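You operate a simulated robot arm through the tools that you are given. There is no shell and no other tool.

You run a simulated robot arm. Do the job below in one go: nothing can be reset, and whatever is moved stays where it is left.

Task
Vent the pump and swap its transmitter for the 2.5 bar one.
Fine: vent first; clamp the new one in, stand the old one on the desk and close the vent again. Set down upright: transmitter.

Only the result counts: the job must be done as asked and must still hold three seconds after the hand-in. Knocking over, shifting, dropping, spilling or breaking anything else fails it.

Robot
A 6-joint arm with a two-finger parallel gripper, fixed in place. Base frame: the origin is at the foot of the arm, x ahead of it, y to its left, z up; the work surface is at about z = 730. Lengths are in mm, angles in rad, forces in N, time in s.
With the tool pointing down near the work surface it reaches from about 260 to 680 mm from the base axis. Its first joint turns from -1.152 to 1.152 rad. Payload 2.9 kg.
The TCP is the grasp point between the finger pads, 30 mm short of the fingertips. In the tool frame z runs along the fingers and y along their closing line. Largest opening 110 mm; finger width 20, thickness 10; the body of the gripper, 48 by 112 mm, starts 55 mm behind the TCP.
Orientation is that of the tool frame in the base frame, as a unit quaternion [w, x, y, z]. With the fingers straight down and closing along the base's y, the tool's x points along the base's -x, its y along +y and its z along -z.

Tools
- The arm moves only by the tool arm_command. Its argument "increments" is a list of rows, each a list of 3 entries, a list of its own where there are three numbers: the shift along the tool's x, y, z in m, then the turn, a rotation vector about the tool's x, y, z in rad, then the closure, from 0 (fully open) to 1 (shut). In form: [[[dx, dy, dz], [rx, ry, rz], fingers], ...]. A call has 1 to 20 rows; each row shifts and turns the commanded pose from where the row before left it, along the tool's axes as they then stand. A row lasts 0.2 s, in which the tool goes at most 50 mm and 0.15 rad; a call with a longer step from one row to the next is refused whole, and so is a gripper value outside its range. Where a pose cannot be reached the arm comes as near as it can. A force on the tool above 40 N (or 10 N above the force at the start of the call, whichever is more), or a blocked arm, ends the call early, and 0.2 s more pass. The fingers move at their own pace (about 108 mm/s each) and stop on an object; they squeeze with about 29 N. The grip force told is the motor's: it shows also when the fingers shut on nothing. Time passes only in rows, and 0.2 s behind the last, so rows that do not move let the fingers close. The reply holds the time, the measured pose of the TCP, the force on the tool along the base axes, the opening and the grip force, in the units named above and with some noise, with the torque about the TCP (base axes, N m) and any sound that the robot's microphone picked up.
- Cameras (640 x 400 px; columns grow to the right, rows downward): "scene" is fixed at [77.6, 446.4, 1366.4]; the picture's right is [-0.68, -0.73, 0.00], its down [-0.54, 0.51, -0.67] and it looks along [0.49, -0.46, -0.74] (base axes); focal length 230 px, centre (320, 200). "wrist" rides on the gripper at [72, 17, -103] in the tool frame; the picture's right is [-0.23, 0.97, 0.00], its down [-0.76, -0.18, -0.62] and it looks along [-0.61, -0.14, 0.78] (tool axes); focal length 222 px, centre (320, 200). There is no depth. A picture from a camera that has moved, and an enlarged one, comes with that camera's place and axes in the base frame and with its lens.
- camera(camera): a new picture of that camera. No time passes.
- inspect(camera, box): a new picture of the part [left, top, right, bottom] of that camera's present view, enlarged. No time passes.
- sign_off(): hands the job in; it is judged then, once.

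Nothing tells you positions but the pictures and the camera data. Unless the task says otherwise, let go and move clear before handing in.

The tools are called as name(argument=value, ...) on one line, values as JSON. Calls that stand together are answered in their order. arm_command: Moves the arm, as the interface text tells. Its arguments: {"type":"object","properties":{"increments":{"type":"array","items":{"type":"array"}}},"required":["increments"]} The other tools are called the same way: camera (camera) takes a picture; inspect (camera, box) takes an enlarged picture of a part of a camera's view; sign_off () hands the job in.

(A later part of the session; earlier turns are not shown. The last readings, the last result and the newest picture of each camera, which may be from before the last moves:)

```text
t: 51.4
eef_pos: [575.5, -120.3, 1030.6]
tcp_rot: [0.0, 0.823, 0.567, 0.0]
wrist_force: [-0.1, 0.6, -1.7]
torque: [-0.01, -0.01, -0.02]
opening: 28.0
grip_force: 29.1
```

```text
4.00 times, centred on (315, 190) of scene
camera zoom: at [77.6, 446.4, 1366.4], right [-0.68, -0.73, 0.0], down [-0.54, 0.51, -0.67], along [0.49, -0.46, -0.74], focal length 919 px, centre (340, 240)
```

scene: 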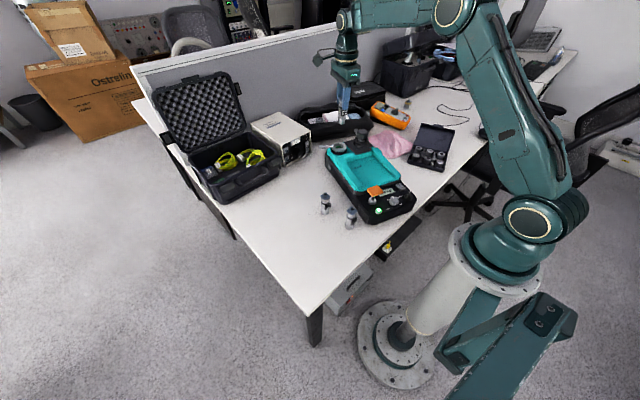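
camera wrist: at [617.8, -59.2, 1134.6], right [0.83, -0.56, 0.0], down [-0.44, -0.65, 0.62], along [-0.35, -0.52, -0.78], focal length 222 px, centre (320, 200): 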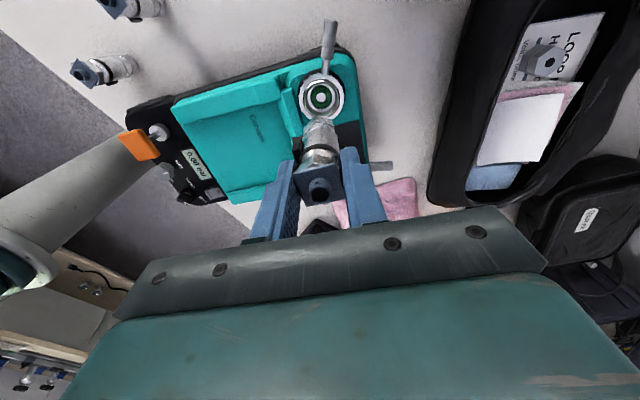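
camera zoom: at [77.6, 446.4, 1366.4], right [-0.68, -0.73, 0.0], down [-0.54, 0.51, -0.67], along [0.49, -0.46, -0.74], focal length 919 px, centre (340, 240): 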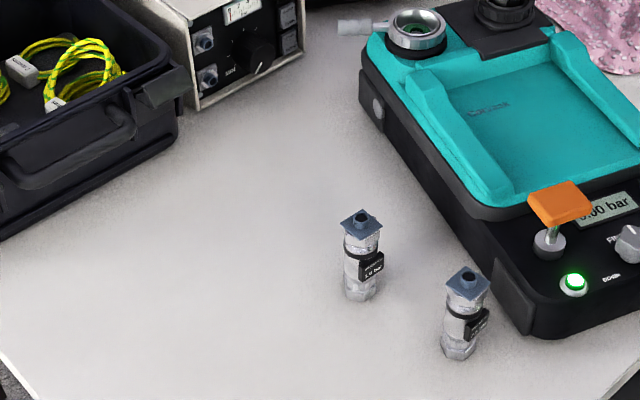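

The command was refused for one step being slightly too long; nothing moved. I resend with smaller steps.

arm_command(increments=[[[0, 0, 0], [0, 0, -0.122], 1], [[0, 0, 0], [0, 0, -0.122], 1], [[0, 0, 0], [0, 0, -0.123], 1], [[0.0375, -0.0157, 0], [0, 0, 0], 1], [[0.0375, -0.0157, 0], [0, 0, 0], 1], [[0.0375, -0.0157, 0], [0, 0, 0], 1], [[0.0375, -0.0157, 0], [0, 0, 0], 1], [[0.0375, -0.0157, 0], [0, 0, 0], 1], [[0.0375, -0.0157, 0], [0, 0, 0], 1], [[0.0375, -0.0157, 0.01], [0, 0, 0], 1], [[0.0375, -0.0157, 0.02], [0, 0, 0], 1], [[0, 0, 0.04], [0, 0, 0], 1], [[0, 0, 0.04], [0, 0, 0], 1], [[0, 0, 0.03], [0, 0, 0], 1], [[0, 0, 0], [0, 0, 0], 1]])

camera(camera="wrist")

inspect(camera="scene", box=[250, 140, 380, 240])

```text
t: 54.6
eef_pos: [451.2, 181.0, 890.0]
tcp_rot: [0.0, 0.707, 0.707, 0.0]
wrist_force: [0.0, 0.1, -2.8]
torque: [0.03, -0.04, 0.0]
opening: 27.3
grip_force: 28.5
```

```text
taken
camera wrist: at [470.0, 253.8, 993.5], right [0.97, -0.23, 0.0], down [-0.18, -0.76, 0.62], along [-0.14, -0.61, -0.78], focal length 222 px, centre (320, 200)
```

wrist: 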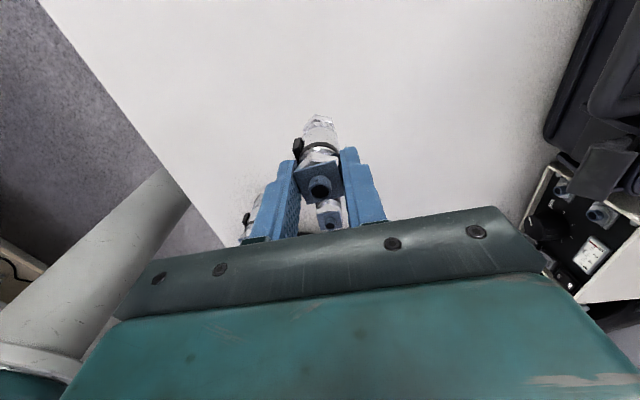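

```text
4.00 times, centred on (315, 190) of scene
camera zoom: at [77.6, 446.5, 1366.4], right [-0.68, -0.73, 0.0], down [-0.54, 0.51, -0.67], along [0.49, -0.46, -0.74], focal length 919 px, centre (340, 240)
```

zoom: 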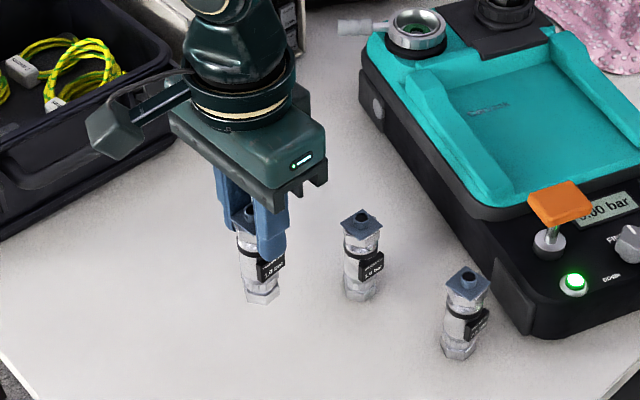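

It's over clear desk, about 90 mm from the 1.6 bar one. I lower it toward the surface.

arm_command(increments=[[[0, 0, 0.025], [0, 0, 0], 1], [[0, 0, 0.02], [0, 0, 0], 1], [[0, 0, 0.012], [0, 0, 0], 1], [[0, 0, 0.005], [0, 0, 0], 1], [[0, 0, 0], [0, 0, 0], 1]])

inspect(camera="scene", box=[280, 180, 350, 240])

inspect(camera="wrist", box=[280, 90, 370, 190])

```text
t: 55.8
eef_pos: [451.6, 180.4, 829.9]
tcp_rot: [0.0, 0.706, 0.708, 0.0]
wrist_force: [0.5, -0.7, -2.2]
torque: [0.02, 0.03, 0.04]
opening: 27.5
grip_force: 28.8
```

```text
6.67 times, centred on (315, 210) of scene
camera zoom: at [77.6, 446.4, 1366.4], right [-0.68, -0.73, 0.0], down [-0.54, 0.51, -0.67], along [0.49, -0.46, -0.74], focal length 1531 px, centre (353, 133)
```

zoom: 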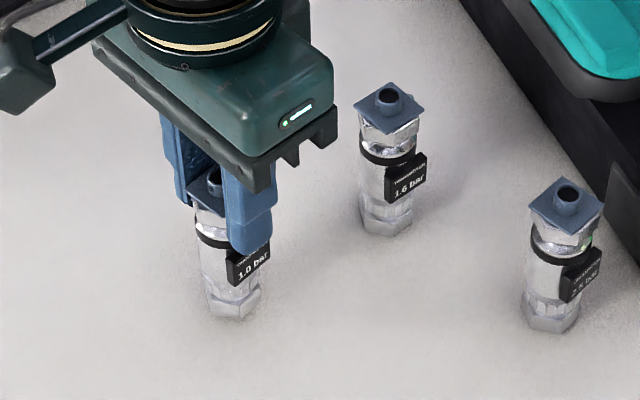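

```text
4.00 times, centred on (325, 140) of wrist
camera zoom: at [469.5, 252.5, 932.1], right [0.97, -0.23, 0.0], down [-0.18, -0.76, 0.62], along [-0.14, -0.61, -0.78], focal length 888 px, centre (300, 440)
```

zoom: 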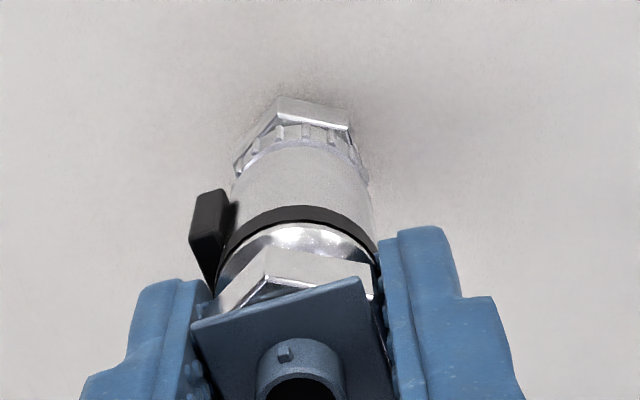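

arm_command(increments=[[[0, 0, 0.003], [0, 0, 0], 1], [[0, 0, 0.003], [0, 0, 0], 1], [[0, 0, 0.002], [0, 0, 0], 1], [[0, 0, 0], [0, 0, 0], 1]])

```text
t: 56.8
eef_pos: [451.7, 180.1, 821.1]
tcp_rot: [0.001, 0.707, 0.707, 0.0]
wrist_force: [-5.6, -1.8, 18.2]
torque: [-0.03, 0.45, -0.06]
opening: 27.5
grip_force: 29.3
```

Contact with the desk (18 N). I ease off 1 mm and open the fingers.

arm_command(increments=[[[0, 0, -0.001], [0, 0, 0], 1], [[0, 0, 0], [0, 0, 0], 1]])

inspect(camera="wrist", box=[280, 90, 370, 190])

```text
t: 57.4
eef_pos: [451.2, 179.2, 820.8]
tcp_rot: [0.001, 0.707, 0.708, 0.0]
wrist_force: [1.6, 0.3, 4.3]
torque: [0.0, -0.15, -0.02]
opening: 27.3
grip_force: 29.4
```

```text
4.00 times, centred on (325, 140) of wrist
camera zoom: at [468.4, 252.1, 923.6], right [0.97, -0.23, 0.0], down [-0.18, -0.76, 0.62], along [-0.14, -0.61, -0.78], focal length 888 px, centre (300, 440)
```

zoom: 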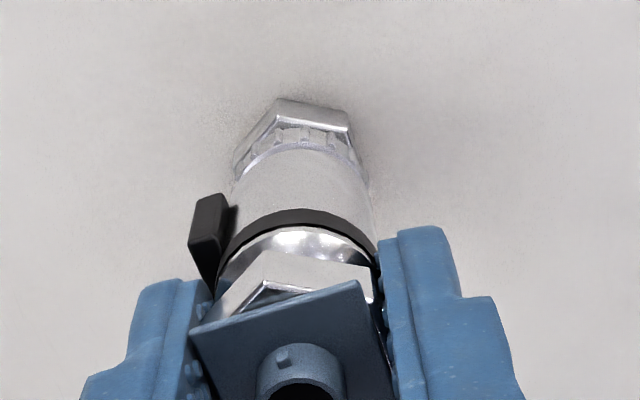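

It rests flat with light contact. I open the fingers in small steps, then rise straight up.

arm_command(increments=[[[0, 0, 0], [0, 0, 0], 0.74], [[0, 0, 0], [0, 0, 0], 0.7], [[0, 0, 0], [0, 0, 0], 0.6], [[0, 0, 0], [0, 0, 0], 0.5], [[0, 0, -0.01], [0, 0, 0], 0.5], [[0, 0, -0.03], [0, 0, 0], 0.5], [[0, 0, -0.04], [0, 0, 0], 0.5], [[0, 0, -0.04], [0, 0, 0], 0.5], [[0, 0, 0], [0, 0, 0], 0.5]])

inspect(camera="scene", box=[280, 180, 360, 240])

camera(camera="wrist")

```text
t: 59.4
eef_pos: [450.3, 183.4, 939.7]
tcp_rot: [0.0, 0.706, 0.708, 0.0]
wrist_force: [-0.2, -0.8, 0.4]
torque: [0.03, 0.03, -0.02]
opening: 54.9
grip_force: 0.2
```

```text
6.67 times, centred on (320, 210) of scene
camera zoom: at [77.6, 446.4, 1366.4], right [-0.68, -0.73, 0.0], down [-0.54, 0.51, -0.67], along [0.49, -0.46, -0.74], focal length 1531 px, centre (320, 133)
```

zoom: 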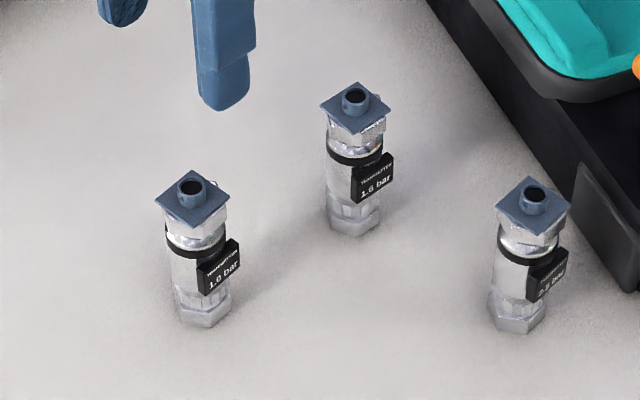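

```text
taken
camera wrist: at [467.7, 254.7, 1043.7], right [0.97, -0.23, 0.0], down [-0.18, -0.76, 0.62], along [-0.14, -0.61, -0.78], focal length 222 px, centre (320, 200)
```

wrist: 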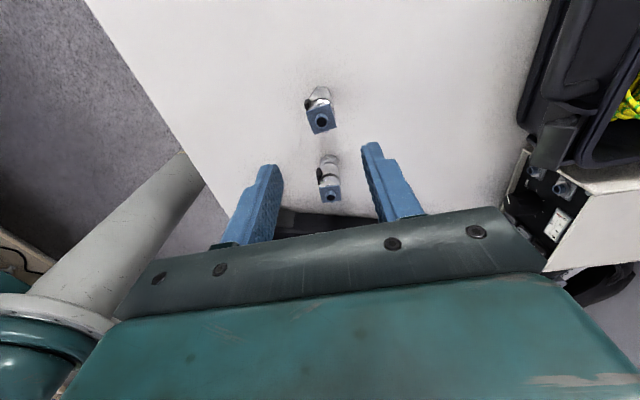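

The 1.0 bar transmitter stands upright. I go above the 2.5 bar one.

arm_command(increments=[[[-0.0293, -0.0273, 0], [0, 0, 0], 0.45], [[-0.0293, -0.0273, 0], [0, 0, 0], 0.45], [[-0.0293, -0.0273, 0], [0, 0, 0], 0.45], [[-0.0293, -0.0273, 0], [0, 0, 0], 0.45], [[0, 0, 0.02], [0, 0, 0], 0.45], [[0, 0, 0], [0, 0, 0], 0.45]])

camera(camera="wrist")

inspect(camera="wrist", box=[260, 70, 380, 190])

```text
t: 60.8
eef_pos: [343.1, 62.0, 920.8]
tcp_rot: [0.0, 0.707, 0.707, 0.0]
wrist_force: [-0.1, 0.0, 0.2]
torque: [-0.02, 0.01, 0.01]
opening: 60.7
grip_force: 0.1
```

```text
taken
camera wrist: at [360.7, 135.2, 1024.3], right [0.97, -0.23, 0.0], down [-0.18, -0.76, 0.62], along [-0.14, -0.61, -0.78], focal length 222 px, centre (320, 200)
```

wrist: 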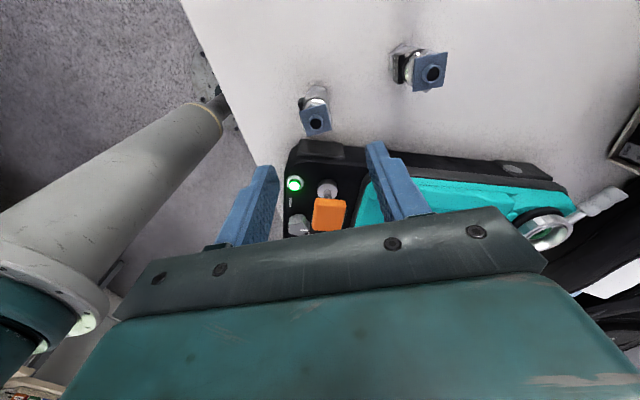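

```text
3.33 times, centred on (320, 130) of wrist
camera zoom: at [360.7, 135.2, 1024.3], right [0.97, -0.23, 0.0], down [-0.18, -0.76, 0.62], along [-0.14, -0.61, -0.78], focal length 740 px, centre (320, 433)
```

zoom: 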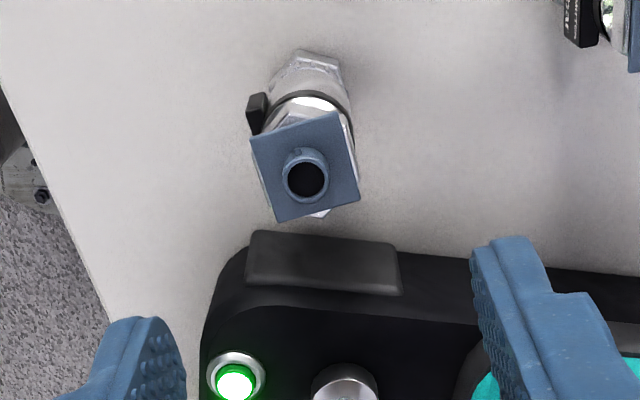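

The 2.5 bar unit's axis is about (341.4, 68), yawed ~4.5°. I correct position and angle and descend.

arm_command(increments=[[[0.0059, -0.0017, 0], [0, 0, -0.08], 0.45], [[0, 0, 0.025], [0, 0, 0], 0.45], [[0, 0, 0.025], [0, 0, 0], 0.45], [[0, 0, 0.015], [0, 0, 0], 0.45], [[0, 0, 0], [0, 0, 0], 0.45]])

inspect(camera="wrist", box=[260, 80, 380, 190])

```text
t: 62.0
eef_pos: [340.2, 69.2, 854.4]
tcp_rot: [0.0, 0.677, 0.736, -0.001]
wrist_force: [0.3, -0.1, -0.5]
torque: [-0.01, 0.01, -0.01]
opening: 60.4
grip_force: 0.1
```

```text
3.64 times, centred on (320, 135) of wrist
camera zoom: at [351.2, 142.5, 957.3], right [0.99, -0.15, 0.0], down [-0.12, -0.77, 0.62], along [-0.09, -0.62, -0.78], focal length 808 px, centre (320, 436)
```

zoom: 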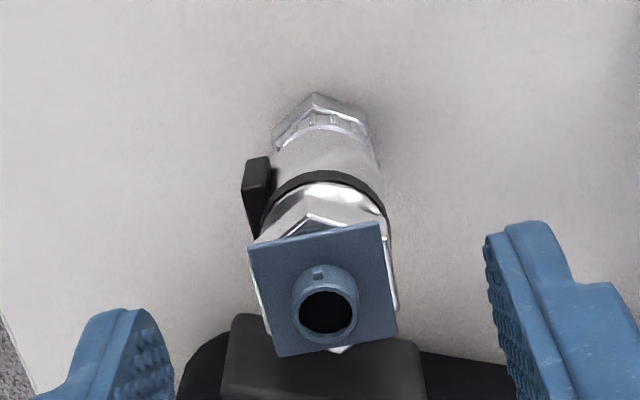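

Alignment is good (1 mm off). I finish the descent to the same grip height and close.

arm_command(increments=[[[0, 0.0012, 0.015], [0, 0, 0], 0.5], [[0, 0, 0.012], [0, 0, 0], 0.55], [[0, 0, 0.006], [0, 0, 0], 0.55], [[0, 0, 0], [0, 0, 0], 0.65], [[0, 0, 0], [0, 0, 0], 0.7], [[0, 0, 0], [0, 0, 0], 0.74], [[0, 0, 0], [0, 0, 0], 0.8], [[0, 0, 0], [0, 0, 0], 1.0], [[0, 0, 0], [0, 0, 0], 1.0]])

inspect(camera="wrist", box=[260, 80, 380, 190])

inspect(camera="scene", box=[310, 180, 390, 240])

```text
t: 64.0
eef_pos: [340.8, 68.2, 823.0]
tcp_rot: [0.001, 0.678, 0.735, 0.0]
wrist_force: [0.2, -0.2, 0.3]
torque: [-0.04, -0.02, 0.03]
opening: 27.3
grip_force: 28.8
```

```text
3.64 times, centred on (320, 135) of wrist
camera zoom: at [352.4, 141.1, 924.7], right [0.99, -0.15, 0.0], down [-0.12, -0.77, 0.62], along [-0.09, -0.62, -0.78], focal length 808 px, centre (320, 436)
```

zoom: 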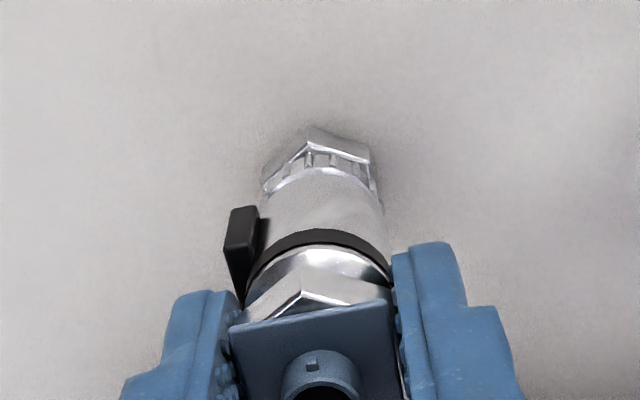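

```text
6.67 times, centred on (350, 210) of scene
camera zoom: at [77.6, 446.4, 1366.4], right [-0.68, -0.73, 0.0], down [-0.54, 0.51, -0.67], along [0.49, -0.46, -0.74], focal length 1531 px, centre (120, 133)
```

zoom: 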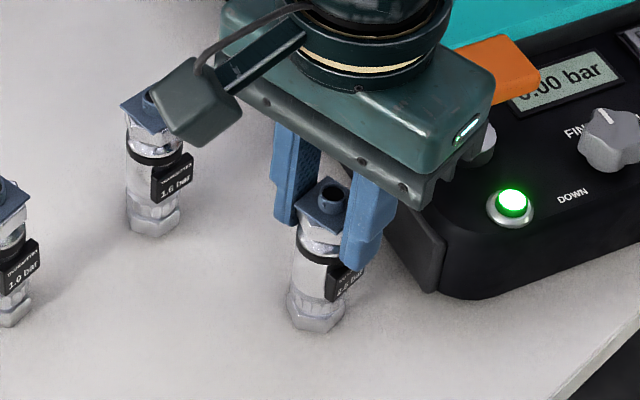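

The 2.5 bar transmitter is gripped (27.3 mm). I lift it, rotate to match the pump and carry it over the socket.

arm_command(increments=[[[0, 0, -0.01], [0, 0, 0], 1], [[0, 0, -0.03], [0, 0, 0], 1], [[0, 0, -0.045], [0, 0, 0], 1], [[0, 0, -0.045], [0, 0, 0], 1], [[0, 0, -0.045], [0, 0, 0], 1], [[0, 0, -0.033], [0, 0, 0], 1], [[0, 0, 0], [0, 0, 0.148], 1], [[0, 0, 0], [0, 0, 0.148], 1], [[0, 0, 0], [0, 0, 0.148], 1], [[-0.0131, 0.0412, 0], [0, 0, 0], 1], [[-0.0131, 0.0412, 0], [0, 0, 0], 1], [[-0.0131, 0.0412, 0], [0, 0, 0], 1], [[-0.0131, 0.0412, 0], [0, 0, 0], 1], [[-0.0131, 0.0412, 0], [0, 0, 0], 1], [[-0.0131, 0.0412, 0], [0, 0, 0], 1], [[-0.0131, 0.0412, 0], [0, 0, 0], 1], [[0, 0, 0], [0, 0, 0], 1], [[0, 0, 0], [0, 0, 0], 1]])

inspect(camera="wrist", box=[250, 60, 390, 200])

inspect(camera="scene", box=[320, 90, 370, 160])

camera(camera="scene")

```text
t: 67.8
eef_pos: [580.7, -119.9, 1028.0]
tcp_rot: [0.0, 0.823, 0.568, 0.0]
wrist_force: [0.0, -0.6, -2.4]
torque: [0.0, -0.02, 0.0]
opening: 27.5
grip_force: 29.0
```

```text
2.86 times, centred on (320, 130) of wrist
camera zoom: at [622.2, -58.9, 1130.9], right [0.83, -0.56, 0.0], down [-0.44, -0.65, 0.62], along [-0.35, -0.52, -0.78], focal length 635 px, centre (320, 400)
```

zoom: 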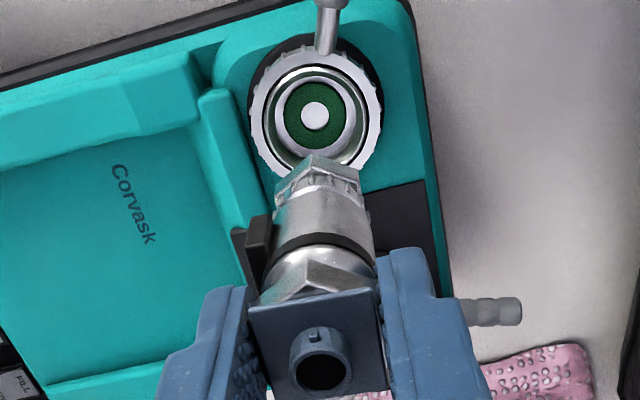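

```text
5.71 times, centred on (345, 125) of scene
camera zoom: at [77.7, 446.4, 1366.4], right [-0.68, -0.73, 0.0], down [-0.54, 0.51, -0.67], along [0.49, -0.46, -0.74], focal length 1312 px, centre (177, 629)
```

zoom: 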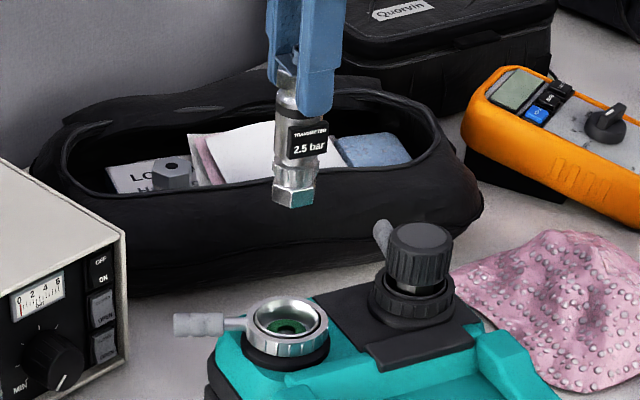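

```text
taken
```

scene: 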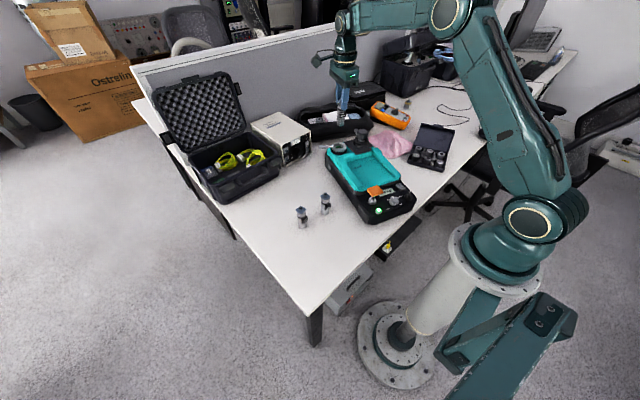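

The label reads 2.5 bar and the socket centre is about (576.8, -121). I shift a few mm and descend to just above the collar to check centring.

arm_command(increments=[[[-0.0023, -0.0032, 0.01], [0, 0, 0], 1], [[0, 0, 0.025], [0, 0, 0], 1], [[0, 0, 0.025], [0, 0, 0], 1], [[0, 0, 0.012], [0, 0, 0], 1], [[0, 0, 0], [0, 0, 0], 1], [[0, 0, 0], [0, 0, 0], 1]])

inspect(camera="wrist", box=[270, 70, 370, 160])

inspect(camera="scene", box=[325, 115, 365, 160])

```text
t: 69.2
eef_pos: [576.4, -120.9, 956.2]
tcp_rot: [-0.001, 0.823, 0.568, 0.0]
wrist_force: [0.2, -0.2, -1.7]
torque: [0.01, 0.02, 0.01]
opening: 27.5
grip_force: 29.0
```

```text
4.44 times, centred on (320, 115) of wrist
camera zoom: at [617.4, -59.6, 1059.1], right [0.83, -0.56, 0.0], down [-0.44, -0.65, 0.62], along [-0.35, -0.52, -0.78], focal length 987 px, centre (320, 578)
```

zoom: 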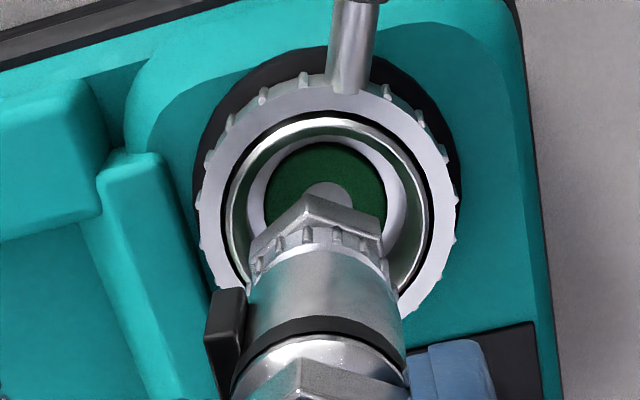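

```text
8.89 times, centred on (345, 138) of scene
camera zoom: at [77.6, 446.4, 1366.4], right [-0.68, -0.73, 0.0], down [-0.54, 0.51, -0.67], along [0.49, -0.46, -0.74], focal length 2041 px, centre (98, 756)
```

zoom: 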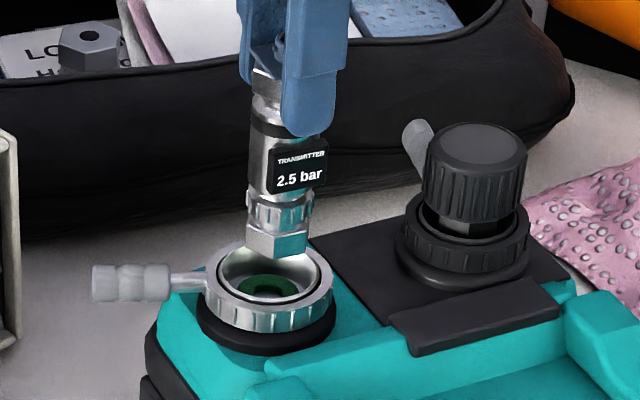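

Both views agree that the base sits about 2 mm off the socket centre. I shift by (2.2, 0.9) mm in the tool frame, descend partway into the collar and check forces.

arm_command(increments=[[[0.0022, 0.0009, 0], [0, 0, 0], 1], [[0, 0, 0], [0, 0, 0], 1], [[0, 0, 0.006], [0, 0, 0], 1], [[0, 0, 0.005], [0, 0, 0], 1], [[0, 0, 0], [0, 0, 0], 1]])

inspect(camera="wrist", box=[270, 70, 370, 160])

inspect(camera="scene", box=[325, 115, 365, 160])

```text
t: 70.4
eef_pos: [575.9, -120.5, 946.5]
tcp_rot: [0.0, 0.823, 0.568, -0.001]
wrist_force: [0.3, -0.7, -2.0]
torque: [-0.02, 0.0, 0.01]
opening: 27.5
grip_force: 29.2
```

```text
4.44 times, centred on (320, 115) of wrist
camera zoom: at [618.2, -57.6, 1049.4], right [0.83, -0.56, 0.0], down [-0.44, -0.65, 0.62], along [-0.35, -0.52, -0.78], focal length 987 px, centre (320, 578)
```

zoom: 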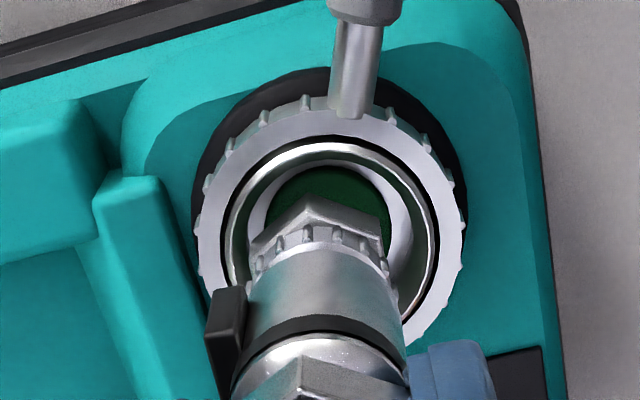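

```text
8.89 times, centred on (345, 138) of scene
camera zoom: at [77.6, 446.4, 1366.4], right [-0.68, -0.73, 0.0], down [-0.54, 0.51, -0.67], along [0.49, -0.46, -0.74], focal length 2041 px, centre (98, 756)
```

zoom: 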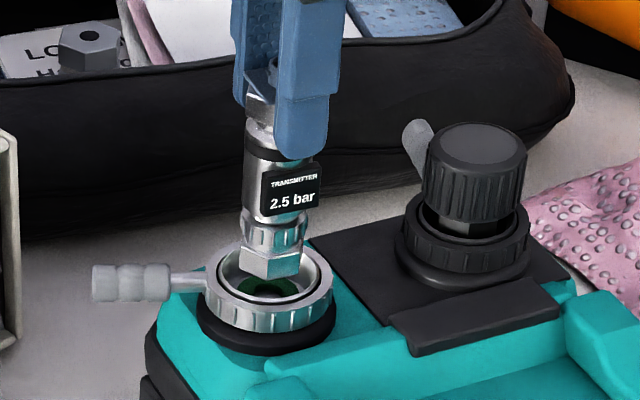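

Now base and socket line up in both views. I continue lowering gently.

arm_command(increments=[[[0, 0, 0.005], [0, 0, 0], 1], [[0, 0, 0.005], [0, 0, 0], 1], [[0, 0, 0.004], [0, 0, 0], 1], [[0, 0, 0], [0, 0, 0], 1]])

inspect(camera="wrist", box=[270, 70, 370, 160])

inspect(camera="scene", box=[325, 115, 365, 160])

```text
t: 71.4
eef_pos: [577.2, -117.9, 934.3]
tcp_rot: [0.0, 0.823, 0.568, 0.0]
wrist_force: [0.0, -0.3, -1.9]
torque: [0.01, 0.01, 0.0]
opening: 27.6
grip_force: 28.9
```

```text
4.44 times, centred on (320, 115) of wrist
camera zoom: at [618.7, -56.3, 1037.3], right [0.83, -0.56, 0.0], down [-0.44, -0.65, 0.62], along [-0.35, -0.52, -0.78], focal length 987 px, centre (320, 578)
```

zoom: 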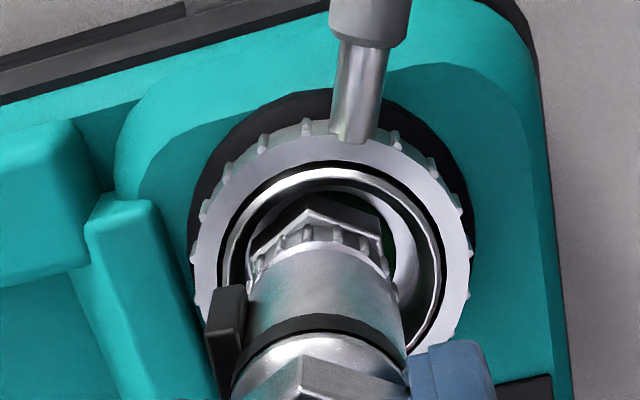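

```text
8.89 times, centred on (345, 138) of scene
camera zoom: at [77.6, 446.4, 1366.4], right [-0.68, -0.73, 0.0], down [-0.54, 0.51, -0.67], along [0.49, -0.46, -0.74], focal length 2041 px, centre (98, 756)
```

zoom: 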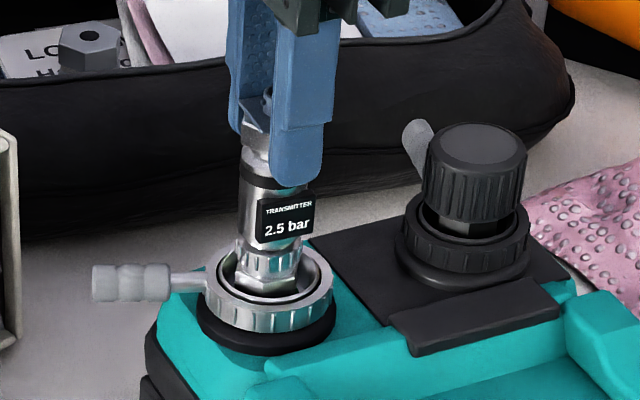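

It's entering the collar with no contact force. I nudge 0.6 mm sideways and keep lowering in small steps.

arm_command(increments=[[[0, 0.0006, 0.003], [0, 0, 0], 1], [[0, 0, 0.003], [0, 0, 0], 1], [[0, 0, 0.002], [0, 0, 0], 1], [[0, 0, 0], [0, 0, 0], 1]])

inspect(camera="wrist", box=[270, 70, 370, 160])

```text
t: 72.4
eef_pos: [578.2, -118.9, 928.8]
tcp_rot: [0.002, 0.823, 0.568, 0.002]
wrist_force: [-0.1, 2.0, 19.8]
torque: [0.2, 0.28, 0.02]
opening: 27.4
grip_force: 29.4
```

```text
4.44 times, centred on (320, 115) of wrist
camera zoom: at [619.3, -57.5, 1031.5], right [0.83, -0.56, 0.01], down [-0.44, -0.65, 0.62], along [-0.34, -0.52, -0.78], focal length 987 px, centre (320, 578)
```

zoom: 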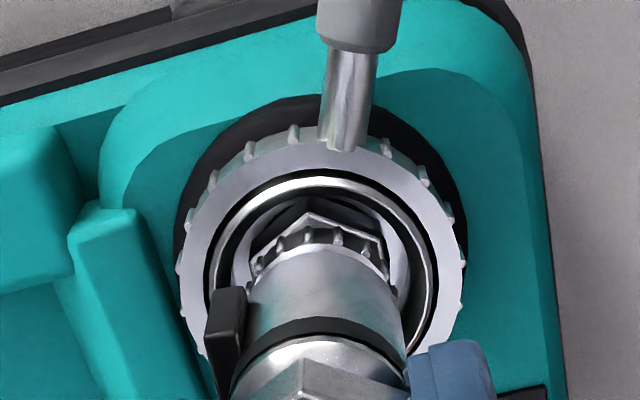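

I feel contact at z≈928.8, which matches the seat height I infer from the grip height. I verify visually.

inspect(camera="scene", box=[320, 115, 380, 160])

inspect(camera="scene", box=[328, 130, 352, 160])

inspect(camera="wrist", box=[285, 90, 345, 150])

```text
8.89 times, centred on (350, 138) of scene
camera zoom: at [77.3, 446.5, 1366.3], right [-0.68, -0.73, 0.0], down [-0.54, 0.51, -0.67], along [0.49, -0.46, -0.74], focal length 2041 px, centre (53, 756)
```

zoom: 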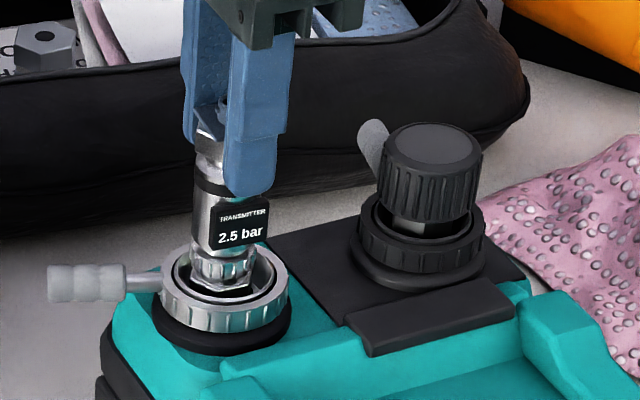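

```text
13.33 times, centred on (340, 145) of scene
camera zoom: at [77.3, 446.5, 1366.3], right [-0.68, -0.73, 0.0], down [-0.54, 0.51, -0.67], along [0.49, -0.46, -0.74], focal length 3062 px, centre (53, 933)
```

zoom: 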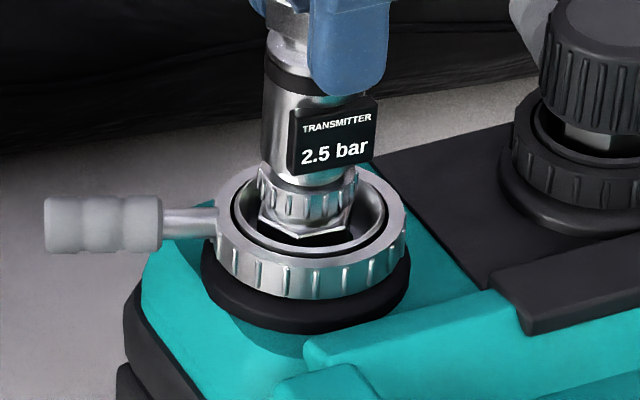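

```text
6.67 times, centred on (315, 120) of wrist
camera zoom: at [619.3, -57.5, 1031.5], right [0.83, -0.56, 0.01], down [-0.44, -0.65, 0.62], along [-0.34, -0.52, -0.78], focal length 1481 px, centre (353, 733)
```

zoom: 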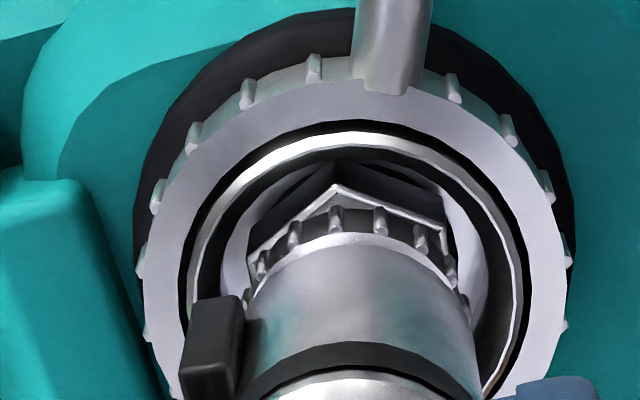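

It is seated at the same height as the old one was, but about 1.5 mm off centre toward the lever. I lift 3 mm, shift back 1.5 mm and lower again.

arm_command(increments=[[[0, 0, -0.004], [0, 0, 0], 1], [[-0.0015, 0, 0], [0, 0, 0], 1], [[0, 0, 0], [0, 0, 0], 1], [[0, 0, 0.002], [0, 0, 0], 1], [[0, 0, 0.001], [0, 0, 0], 1], [[0, 0, 0], [0, 0, 0], 1]])

inspect(camera="scene", box=[328, 130, 352, 160])

inspect(camera="wrist", box=[285, 90, 345, 150])

```text
t: 73.8
eef_pos: [576.8, -121.0, 928.0]
tcp_rot: [0.001, 0.823, 0.567, 0.0]
wrist_force: [-3.9, 1.0, 13.0]
torque: [0.11, 0.38, 0.0]
opening: 27.6
grip_force: 29.1
```

```text
13.33 times, centred on (340, 145) of scene
camera zoom: at [77.3, 446.5, 1366.4], right [-0.68, -0.73, 0.0], down [-0.54, 0.51, -0.67], along [0.49, -0.46, -0.74], focal length 3062 px, centre (53, 933)
```

zoom: 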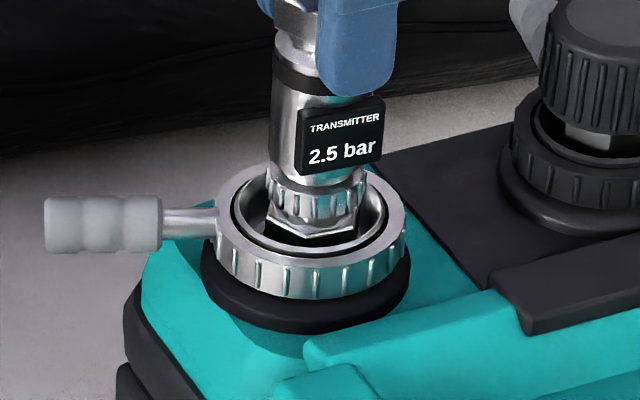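

```text
6.67 times, centred on (315, 120) of wrist
camera zoom: at [618.3, -59.1, 1031.1], right [0.83, -0.56, 0.0], down [-0.44, -0.65, 0.62], along [-0.35, -0.52, -0.78], focal length 1481 px, centre (353, 733)
```

zoom: 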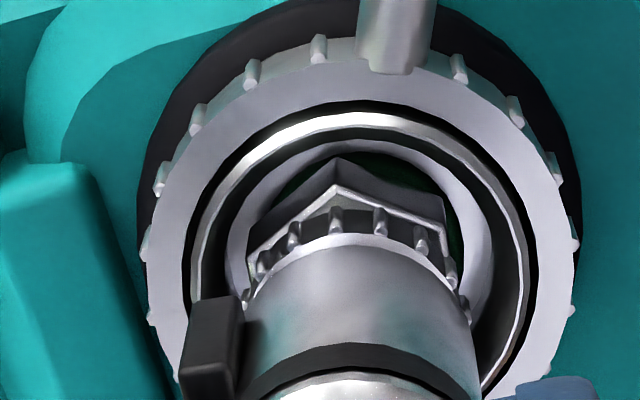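

Now it matches the old unit's position and sits flat on the seal. I ease the pressure, open slowly and rise.

arm_command(increments=[[[0, 0, -0.001], [0, 0, 0], 1], [[0, 0, 0], [0, 0, 0], 0.76], [[0, 0, 0], [0, 0, 0], 0.74], [[0, 0, 0], [0, 0, 0], 0.7], [[0, 0, 0], [0, 0, 0], 0.6], [[0, 0, 0], [0, 0, 0], 0.5], [[0, 0, -0.01], [0, 0, 0], 0.45], [[0, 0, -0.03], [0, 0, 0], 0.45], [[0, 0, -0.04], [0, 0, 0], 0.45], [[0, 0, 0], [0, 0, 0], 0.45]])

inspect(camera="scene", box=[320, 115, 380, 160])

inspect(camera="wrist", box=[250, 80, 390, 180])

```text
t: 76.0
eef_pos: [576.3, -119.6, 1006.9]
tcp_rot: [0.0, 0.823, 0.568, 0.001]
wrist_force: [0.5, -0.8, 0.1]
torque: [-0.01, 0.03, -0.03]
opening: 60.7
grip_force: 0.1
```

```text
8.89 times, centred on (350, 138) of scene
camera zoom: at [77.6, 446.4, 1366.4], right [-0.68, -0.73, 0.0], down [-0.54, 0.51, -0.67], along [0.49, -0.46, -0.74], focal length 2041 px, centre (53, 756)
```

zoom: 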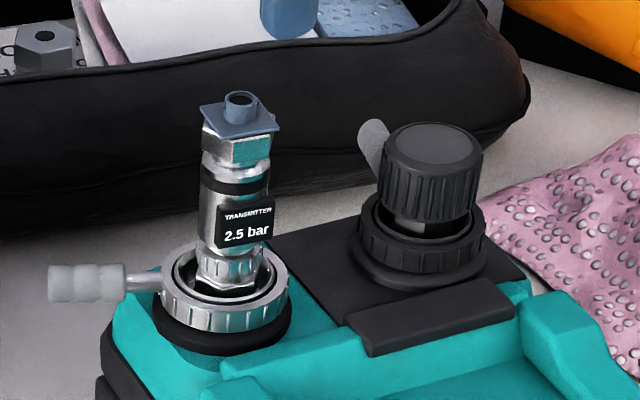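

```text
4.00 times, centred on (320, 130) of wrist
camera zoom: at [617.6, -57.8, 1109.6], right [0.83, -0.56, 0.0], down [-0.44, -0.65, 0.62], along [-0.35, -0.52, -0.78], focal length 888 px, centre (320, 480)
```

zoom: 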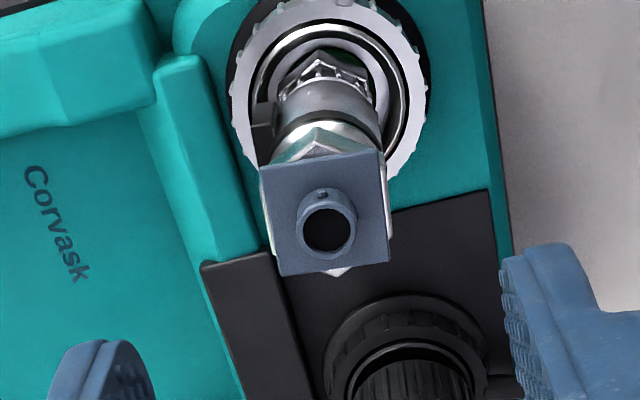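

The 2.5 bar transmitter stands in the socket, upright. Next is the clamp lever: I rotate the tool back at safe height to approach the lever from outside.

arm_command(increments=[[[0, 0, -0.01], [0, 0, -0.144], 0.5], [[0, 0, 0], [0, 0, -0.144], 0.5], [[0, 0, 0], [0, 0, -0.144], 0.5], [[0, 0, 0], [0, 0, -0.144], 0.5], [[0, 0, 0], [0, 0, -0.144], 0.5], [[0, 0, 0], [0, 0, -0.144], 0.5], [[0, 0, 0], [0, 0, -0.144], 0.5], [[0, 0, 0], [0, 0, -0.144], 0.5], [[0, 0, 0], [0, 0, -0.144], 0.5], [[0, 0, 0], [0, 0, -0.144], 0.5], [[0, 0, 0], [0, 0, -0.144], 0.5], [[0, 0, 0], [0, 0, -0.144], 0.5], [[0, 0, 0], [0, 0, -0.144], 0.5], [[0, 0, 0], [0, 0, -0.144], 0.5], [[0, 0, 0], [0, 0, -0.144], 0.5], [[0, 0, 0], [0, 0, -0.144], 0.5], [[0, 0, 0], [0, 0, -0.144], 0.5], [[0, 0, 0], [0, 0, -0.144], 0.5], [[0, 0, 0], [0, 0, -0.144], 0.5], [[0, 0, 0], [0, 0, 0], 0.5]])

camera(camera="wrist")

inspect(camera="wrist", box=[260, 50, 400, 170])

```text
t: 80.2
eef_pos: [576.4, -120.9, 1017.2]
tcp_rot: [0.0, -0.392, 0.92, 0.001]
wrist_force: [-0.3, 0.4, -0.4]
torque: [-0.01, 0.04, -0.02]
opening: 55.2
grip_force: 0.1
```

```text
taken
camera wrist: at [514.4, -162.0, 1120.9], right [-0.54, 0.84, 0.0], down [0.66, 0.43, 0.62], along [0.52, 0.34, -0.78], focal length 222 px, centre (320, 200)
```

wrist: 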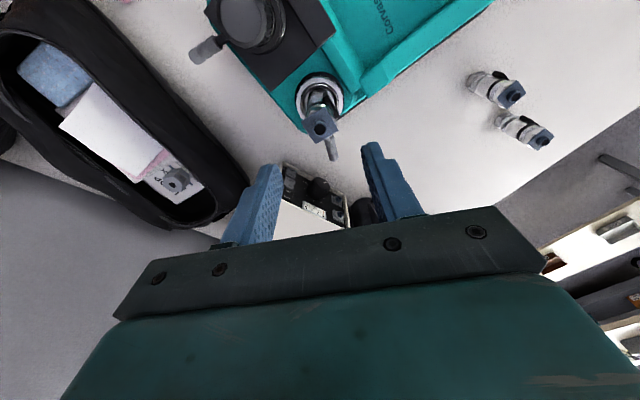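

```text
3.33 times, centred on (330, 110) of wrist
camera zoom: at [514.4, -162.0, 1120.9], right [-0.54, 0.84, 0.0], down [0.66, 0.43, 0.62], along [0.52, 0.34, -0.78], focal length 740 px, centre (287, 500)
```

zoom: 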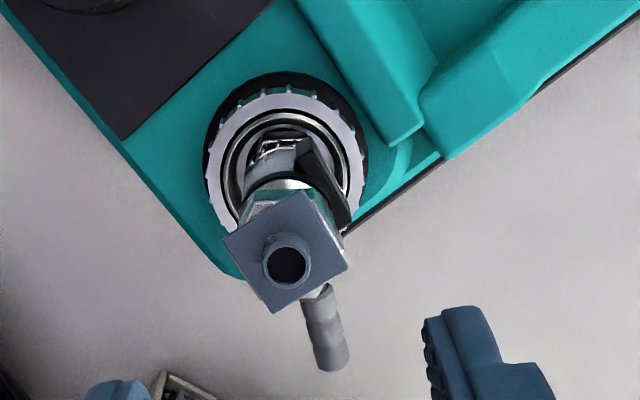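

The lever is where I left it, about 47° from +x. I move over its grip and descend partway with fingers open.

arm_command(increments=[[[-0.033, 0.0003, 0], [0, 0, 0], 0.6], [[-0.033, 0.0003, 0], [0, 0, 0], 0.6], [[0, 0, 0.035], [0, 0, 0], 0.6], [[0, 0, 0.035], [0, 0, 0], 0.6], [[0, 0, 0.035], [0, 0, 0], 0.6], [[0, 0, 0], [0, 0, 0], 0.6]])

inspect(camera="wrist", box=[250, 80, 390, 200])

inspect(camera="scene", box=[310, 100, 400, 160])

```text
t: 81.6
eef_pos: [623.4, -73.9, 912.5]
tcp_rot: [0.0, -0.391, 0.921, 0.0]
wrist_force: [-0.5, -0.9, 1.1]
torque: [0.06, 0.06, -0.03]
opening: 43.9
grip_force: 0.0
```

```text
3.33 times, centred on (320, 140) of wrist
camera zoom: at [560.0, -114.4, 1014.8], right [-0.54, 0.84, 0.0], down [0.66, 0.42, 0.62], along [0.52, 0.34, -0.78], focal length 740 px, centre (320, 400)
```

zoom: 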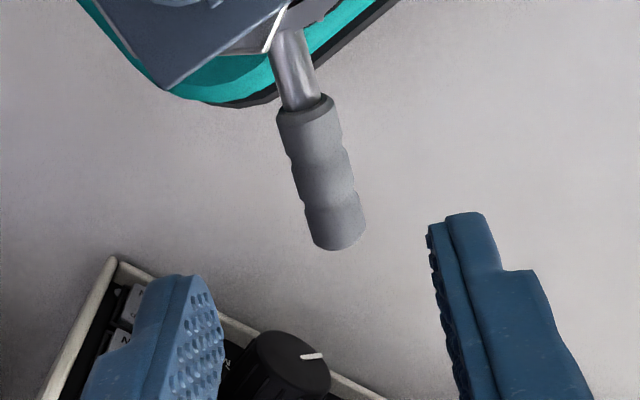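

```text
6.67 times, centred on (355, 130) of scene
camera zoom: at [77.6, 446.4, 1366.4], right [-0.68, -0.73, 0.0], down [-0.54, 0.51, -0.67], along [0.49, -0.46, -0.74], focal length 1531 px, centre (87, 667)
```

zoom: 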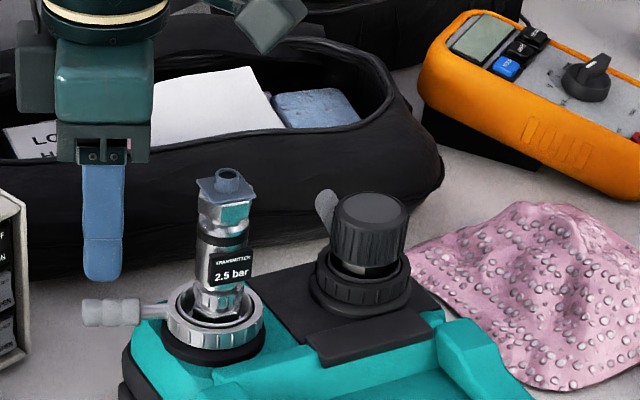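

I centre on the grip, descend to z≈866 and close to a loose cage (about 20 mm) so that the lever is pushed without being squeezed.

arm_command(increments=[[[0, 0.002, 0.02], [0, 0, 0.02], 0.6], [[0, 0, 0.018], [0, 0, 0], 0.6], [[0, 0, 0.008], [0, 0, 0], 0.6], [[0, 0, 0], [0, 0, 0], 0.7], [[0, 0, 0], [0, 0, 0], 0.82], [[0, 0, 0], [0, 0, 0], 0.82]])

inspect(camera="wrist", box=[250, 80, 390, 200])

```text
t: 83.0
eef_pos: [619.8, -70.9, 866.9]
tcp_rot: [0.0, -0.381, 0.925, 0.0]
wrist_force: [0.1, -0.5, -0.5]
torque: [0.02, 0.01, -0.01]
opening: 19.7
grip_force: 0.1
```

```text
3.33 times, centred on (320, 140) of wrist
camera zoom: at [556.5, -111.2, 969.2], right [-0.53, 0.85, 0.0], down [0.67, 0.41, 0.62], along [0.53, 0.33, -0.78], focal length 740 px, centre (320, 400)
```

zoom: 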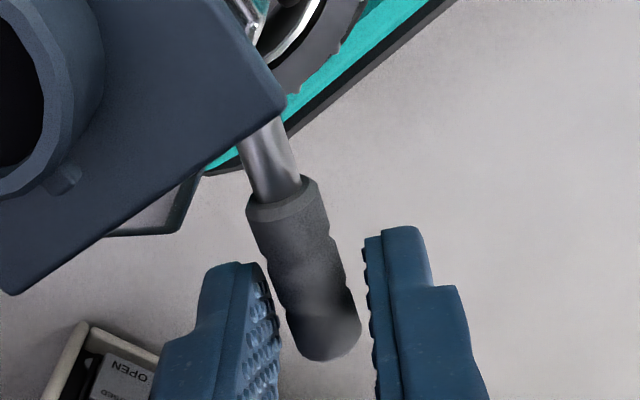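

Caged with no contact force. I start swinging the lever clockwise toward the clamped side.

arm_command(increments=[[[0.0002, -0.0054, 0], [0, 0, 0.08], 0.82], [[0.0002, -0.0054, 0], [0, 0, 0.08], 0.82], [[0.0002, -0.0054, 0], [0, 0, 0.08], 0.82], [[0.0002, -0.0054, 0], [0, 0, 0.08], 0.82], [[0, 0, 0], [0, 0, 0], 0.82]])

inspect(camera="wrist", box=[250, 80, 390, 200])

inspect(camera="scene", box=[310, 100, 400, 160])

```text
t: 84.2
eef_pos: [633.9, -89.3, 868.4]
tcp_rot: [0.0, -0.228, 0.974, -0.001]
wrist_force: [0.6, 0.1, 0.2]
torque: [0.01, -0.01, 0.0]
opening: 19.9
grip_force: 0.0
```

```text
3.33 times, centred on (320, 140) of wrist
camera zoom: at [561.2, -107.3, 970.7], right [-0.23, 0.97, 0.0], down [0.76, 0.18, 0.62], along [0.61, 0.14, -0.78], focal length 740 px, centre (320, 400)
```

zoom: 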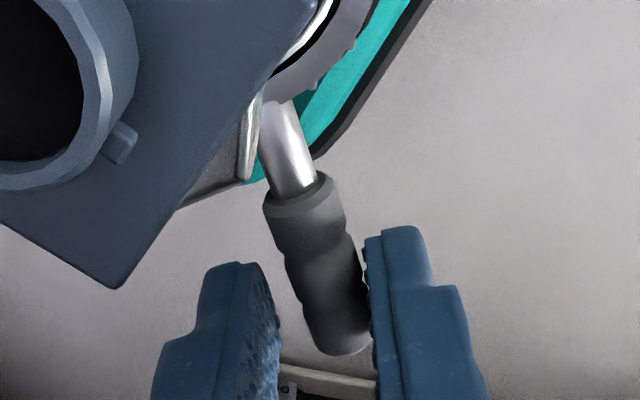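

```text
6.67 times, centred on (355, 130) of scene
camera zoom: at [77.6, 446.4, 1366.4], right [-0.68, -0.73, 0.0], down [-0.54, 0.51, -0.67], along [0.49, -0.46, -0.74], focal length 1531 px, centre (87, 667)
```

zoom: 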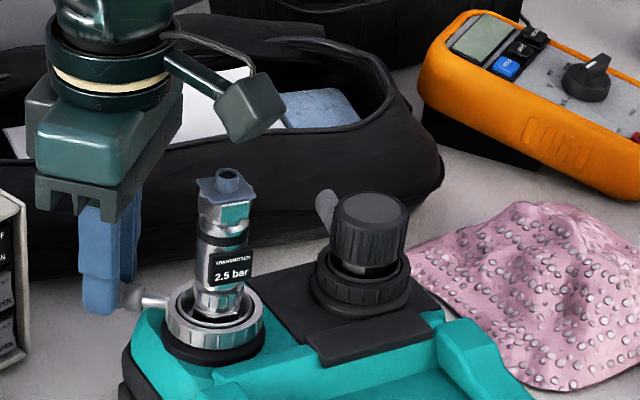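

The lever follows with hardly any force and the pump stays still. I continue.

arm_command(increments=[[[0.0002, -0.0054, 0], [0, 0, 0.08], 0.82], [[0.0002, -0.0054, 0], [0, 0, 0.08], 0.82], [[0.0002, -0.0054, 0], [0, 0, 0.08], 0.82], [[0.0002, -0.0054, 0], [0, 0, 0.08], 0.82], [[0.0002, -0.0054, 0], [0, 0, 0.08], 0.82], [[0, 0, 0], [0, 0, 0], 0.82]])

inspect(camera="wrist", box=[250, 80, 390, 200])

inspect(camera="scene", box=[310, 100, 400, 160])

```text
t: 85.6
eef_pos: [640.0, -115.3, 868.1]
tcp_rot: [0.0, -0.031, 1.0, 0.0]
wrist_force: [0.2, -0.6, -0.5]
torque: [0.01, 0.02, -0.03]
opening: 19.4
grip_force: 0.3
```

```text
3.33 times, centred on (320, 140) of wrist
camera zoom: at [567.2, -103.5, 969.9], right [0.17, 0.99, 0.0], down [0.77, -0.13, 0.62], along [0.61, -0.1, -0.78], focal length 740 px, centre (320, 400)
```

zoom: 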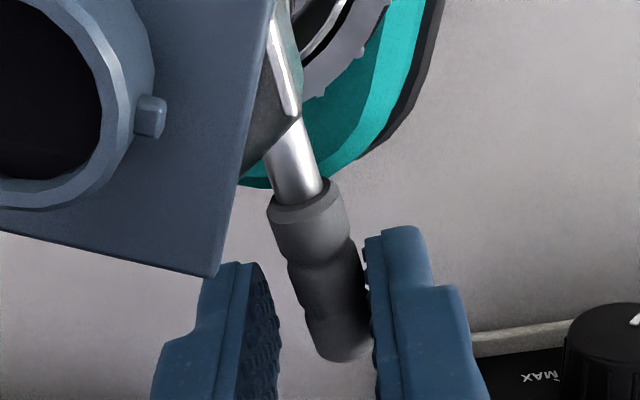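

```text
6.67 times, centred on (355, 130) of scene
camera zoom: at [77.6, 446.4, 1366.4], right [-0.68, -0.73, 0.0], down [-0.54, 0.51, -0.67], along [0.49, -0.46, -0.74], focal length 1531 px, centre (87, 667)
```

zoom: 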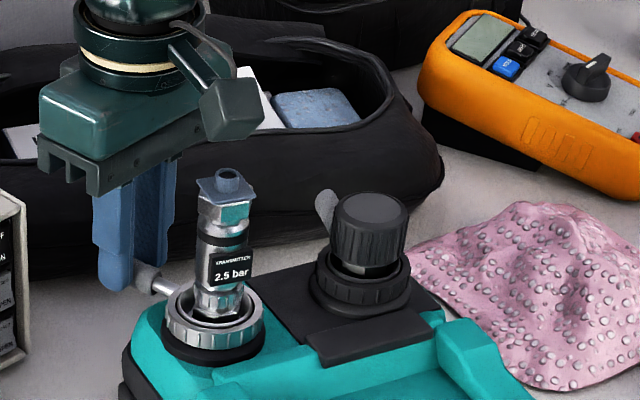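

Halfway. I continue five more steps.

arm_command(increments=[[[0.0002, -0.0054, 0], [0, 0, 0.08], 0.82], [[0.0002, -0.0054, 0], [0, 0, 0.08], 0.82], [[0.0002, -0.0054, 0], [0, 0, 0.08], 0.82], [[0.0002, -0.0054, 0], [0, 0, 0.08], 0.82], [[0, 0, 0], [0, 0, 0], 0.82]])

inspect(camera="wrist", box=[250, 80, 390, 200])

inspect(camera="scene", box=[310, 100, 400, 160])

```text
t: 86.8
eef_pos: [638.5, -136.8, 865.6]
tcp_rot: [-0.001, 0.129, 0.992, 0.0]
wrist_force: [-0.1, 1.5, 0.2]
torque: [0.0, 0.01, -0.01]
opening: 19.8
grip_force: 0.4
```

```text
3.33 times, centred on (320, 140) of wrist
camera zoom: at [572.8, -102.1, 969.4], right [0.47, 0.88, 0.0], down [0.69, -0.37, 0.62], along [0.55, -0.29, -0.78], focal length 740 px, centre (320, 400)
```

zoom: 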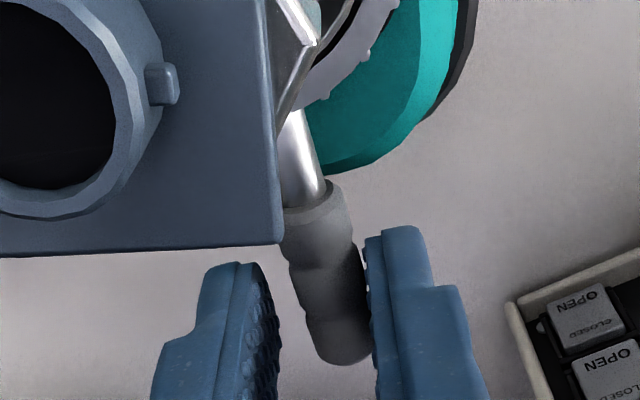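

```text
6.67 times, centred on (355, 130) of scene
camera zoom: at [77.6, 446.4, 1366.4], right [-0.68, -0.73, 0.0], down [-0.54, 0.51, -0.67], along [0.49, -0.46, -0.74], focal length 1531 px, centre (87, 667)
```

zoom: 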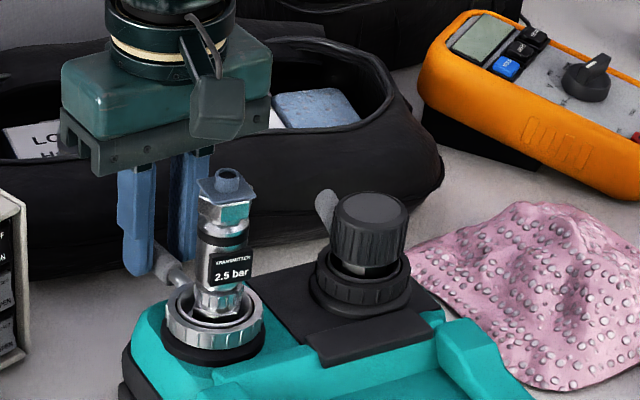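

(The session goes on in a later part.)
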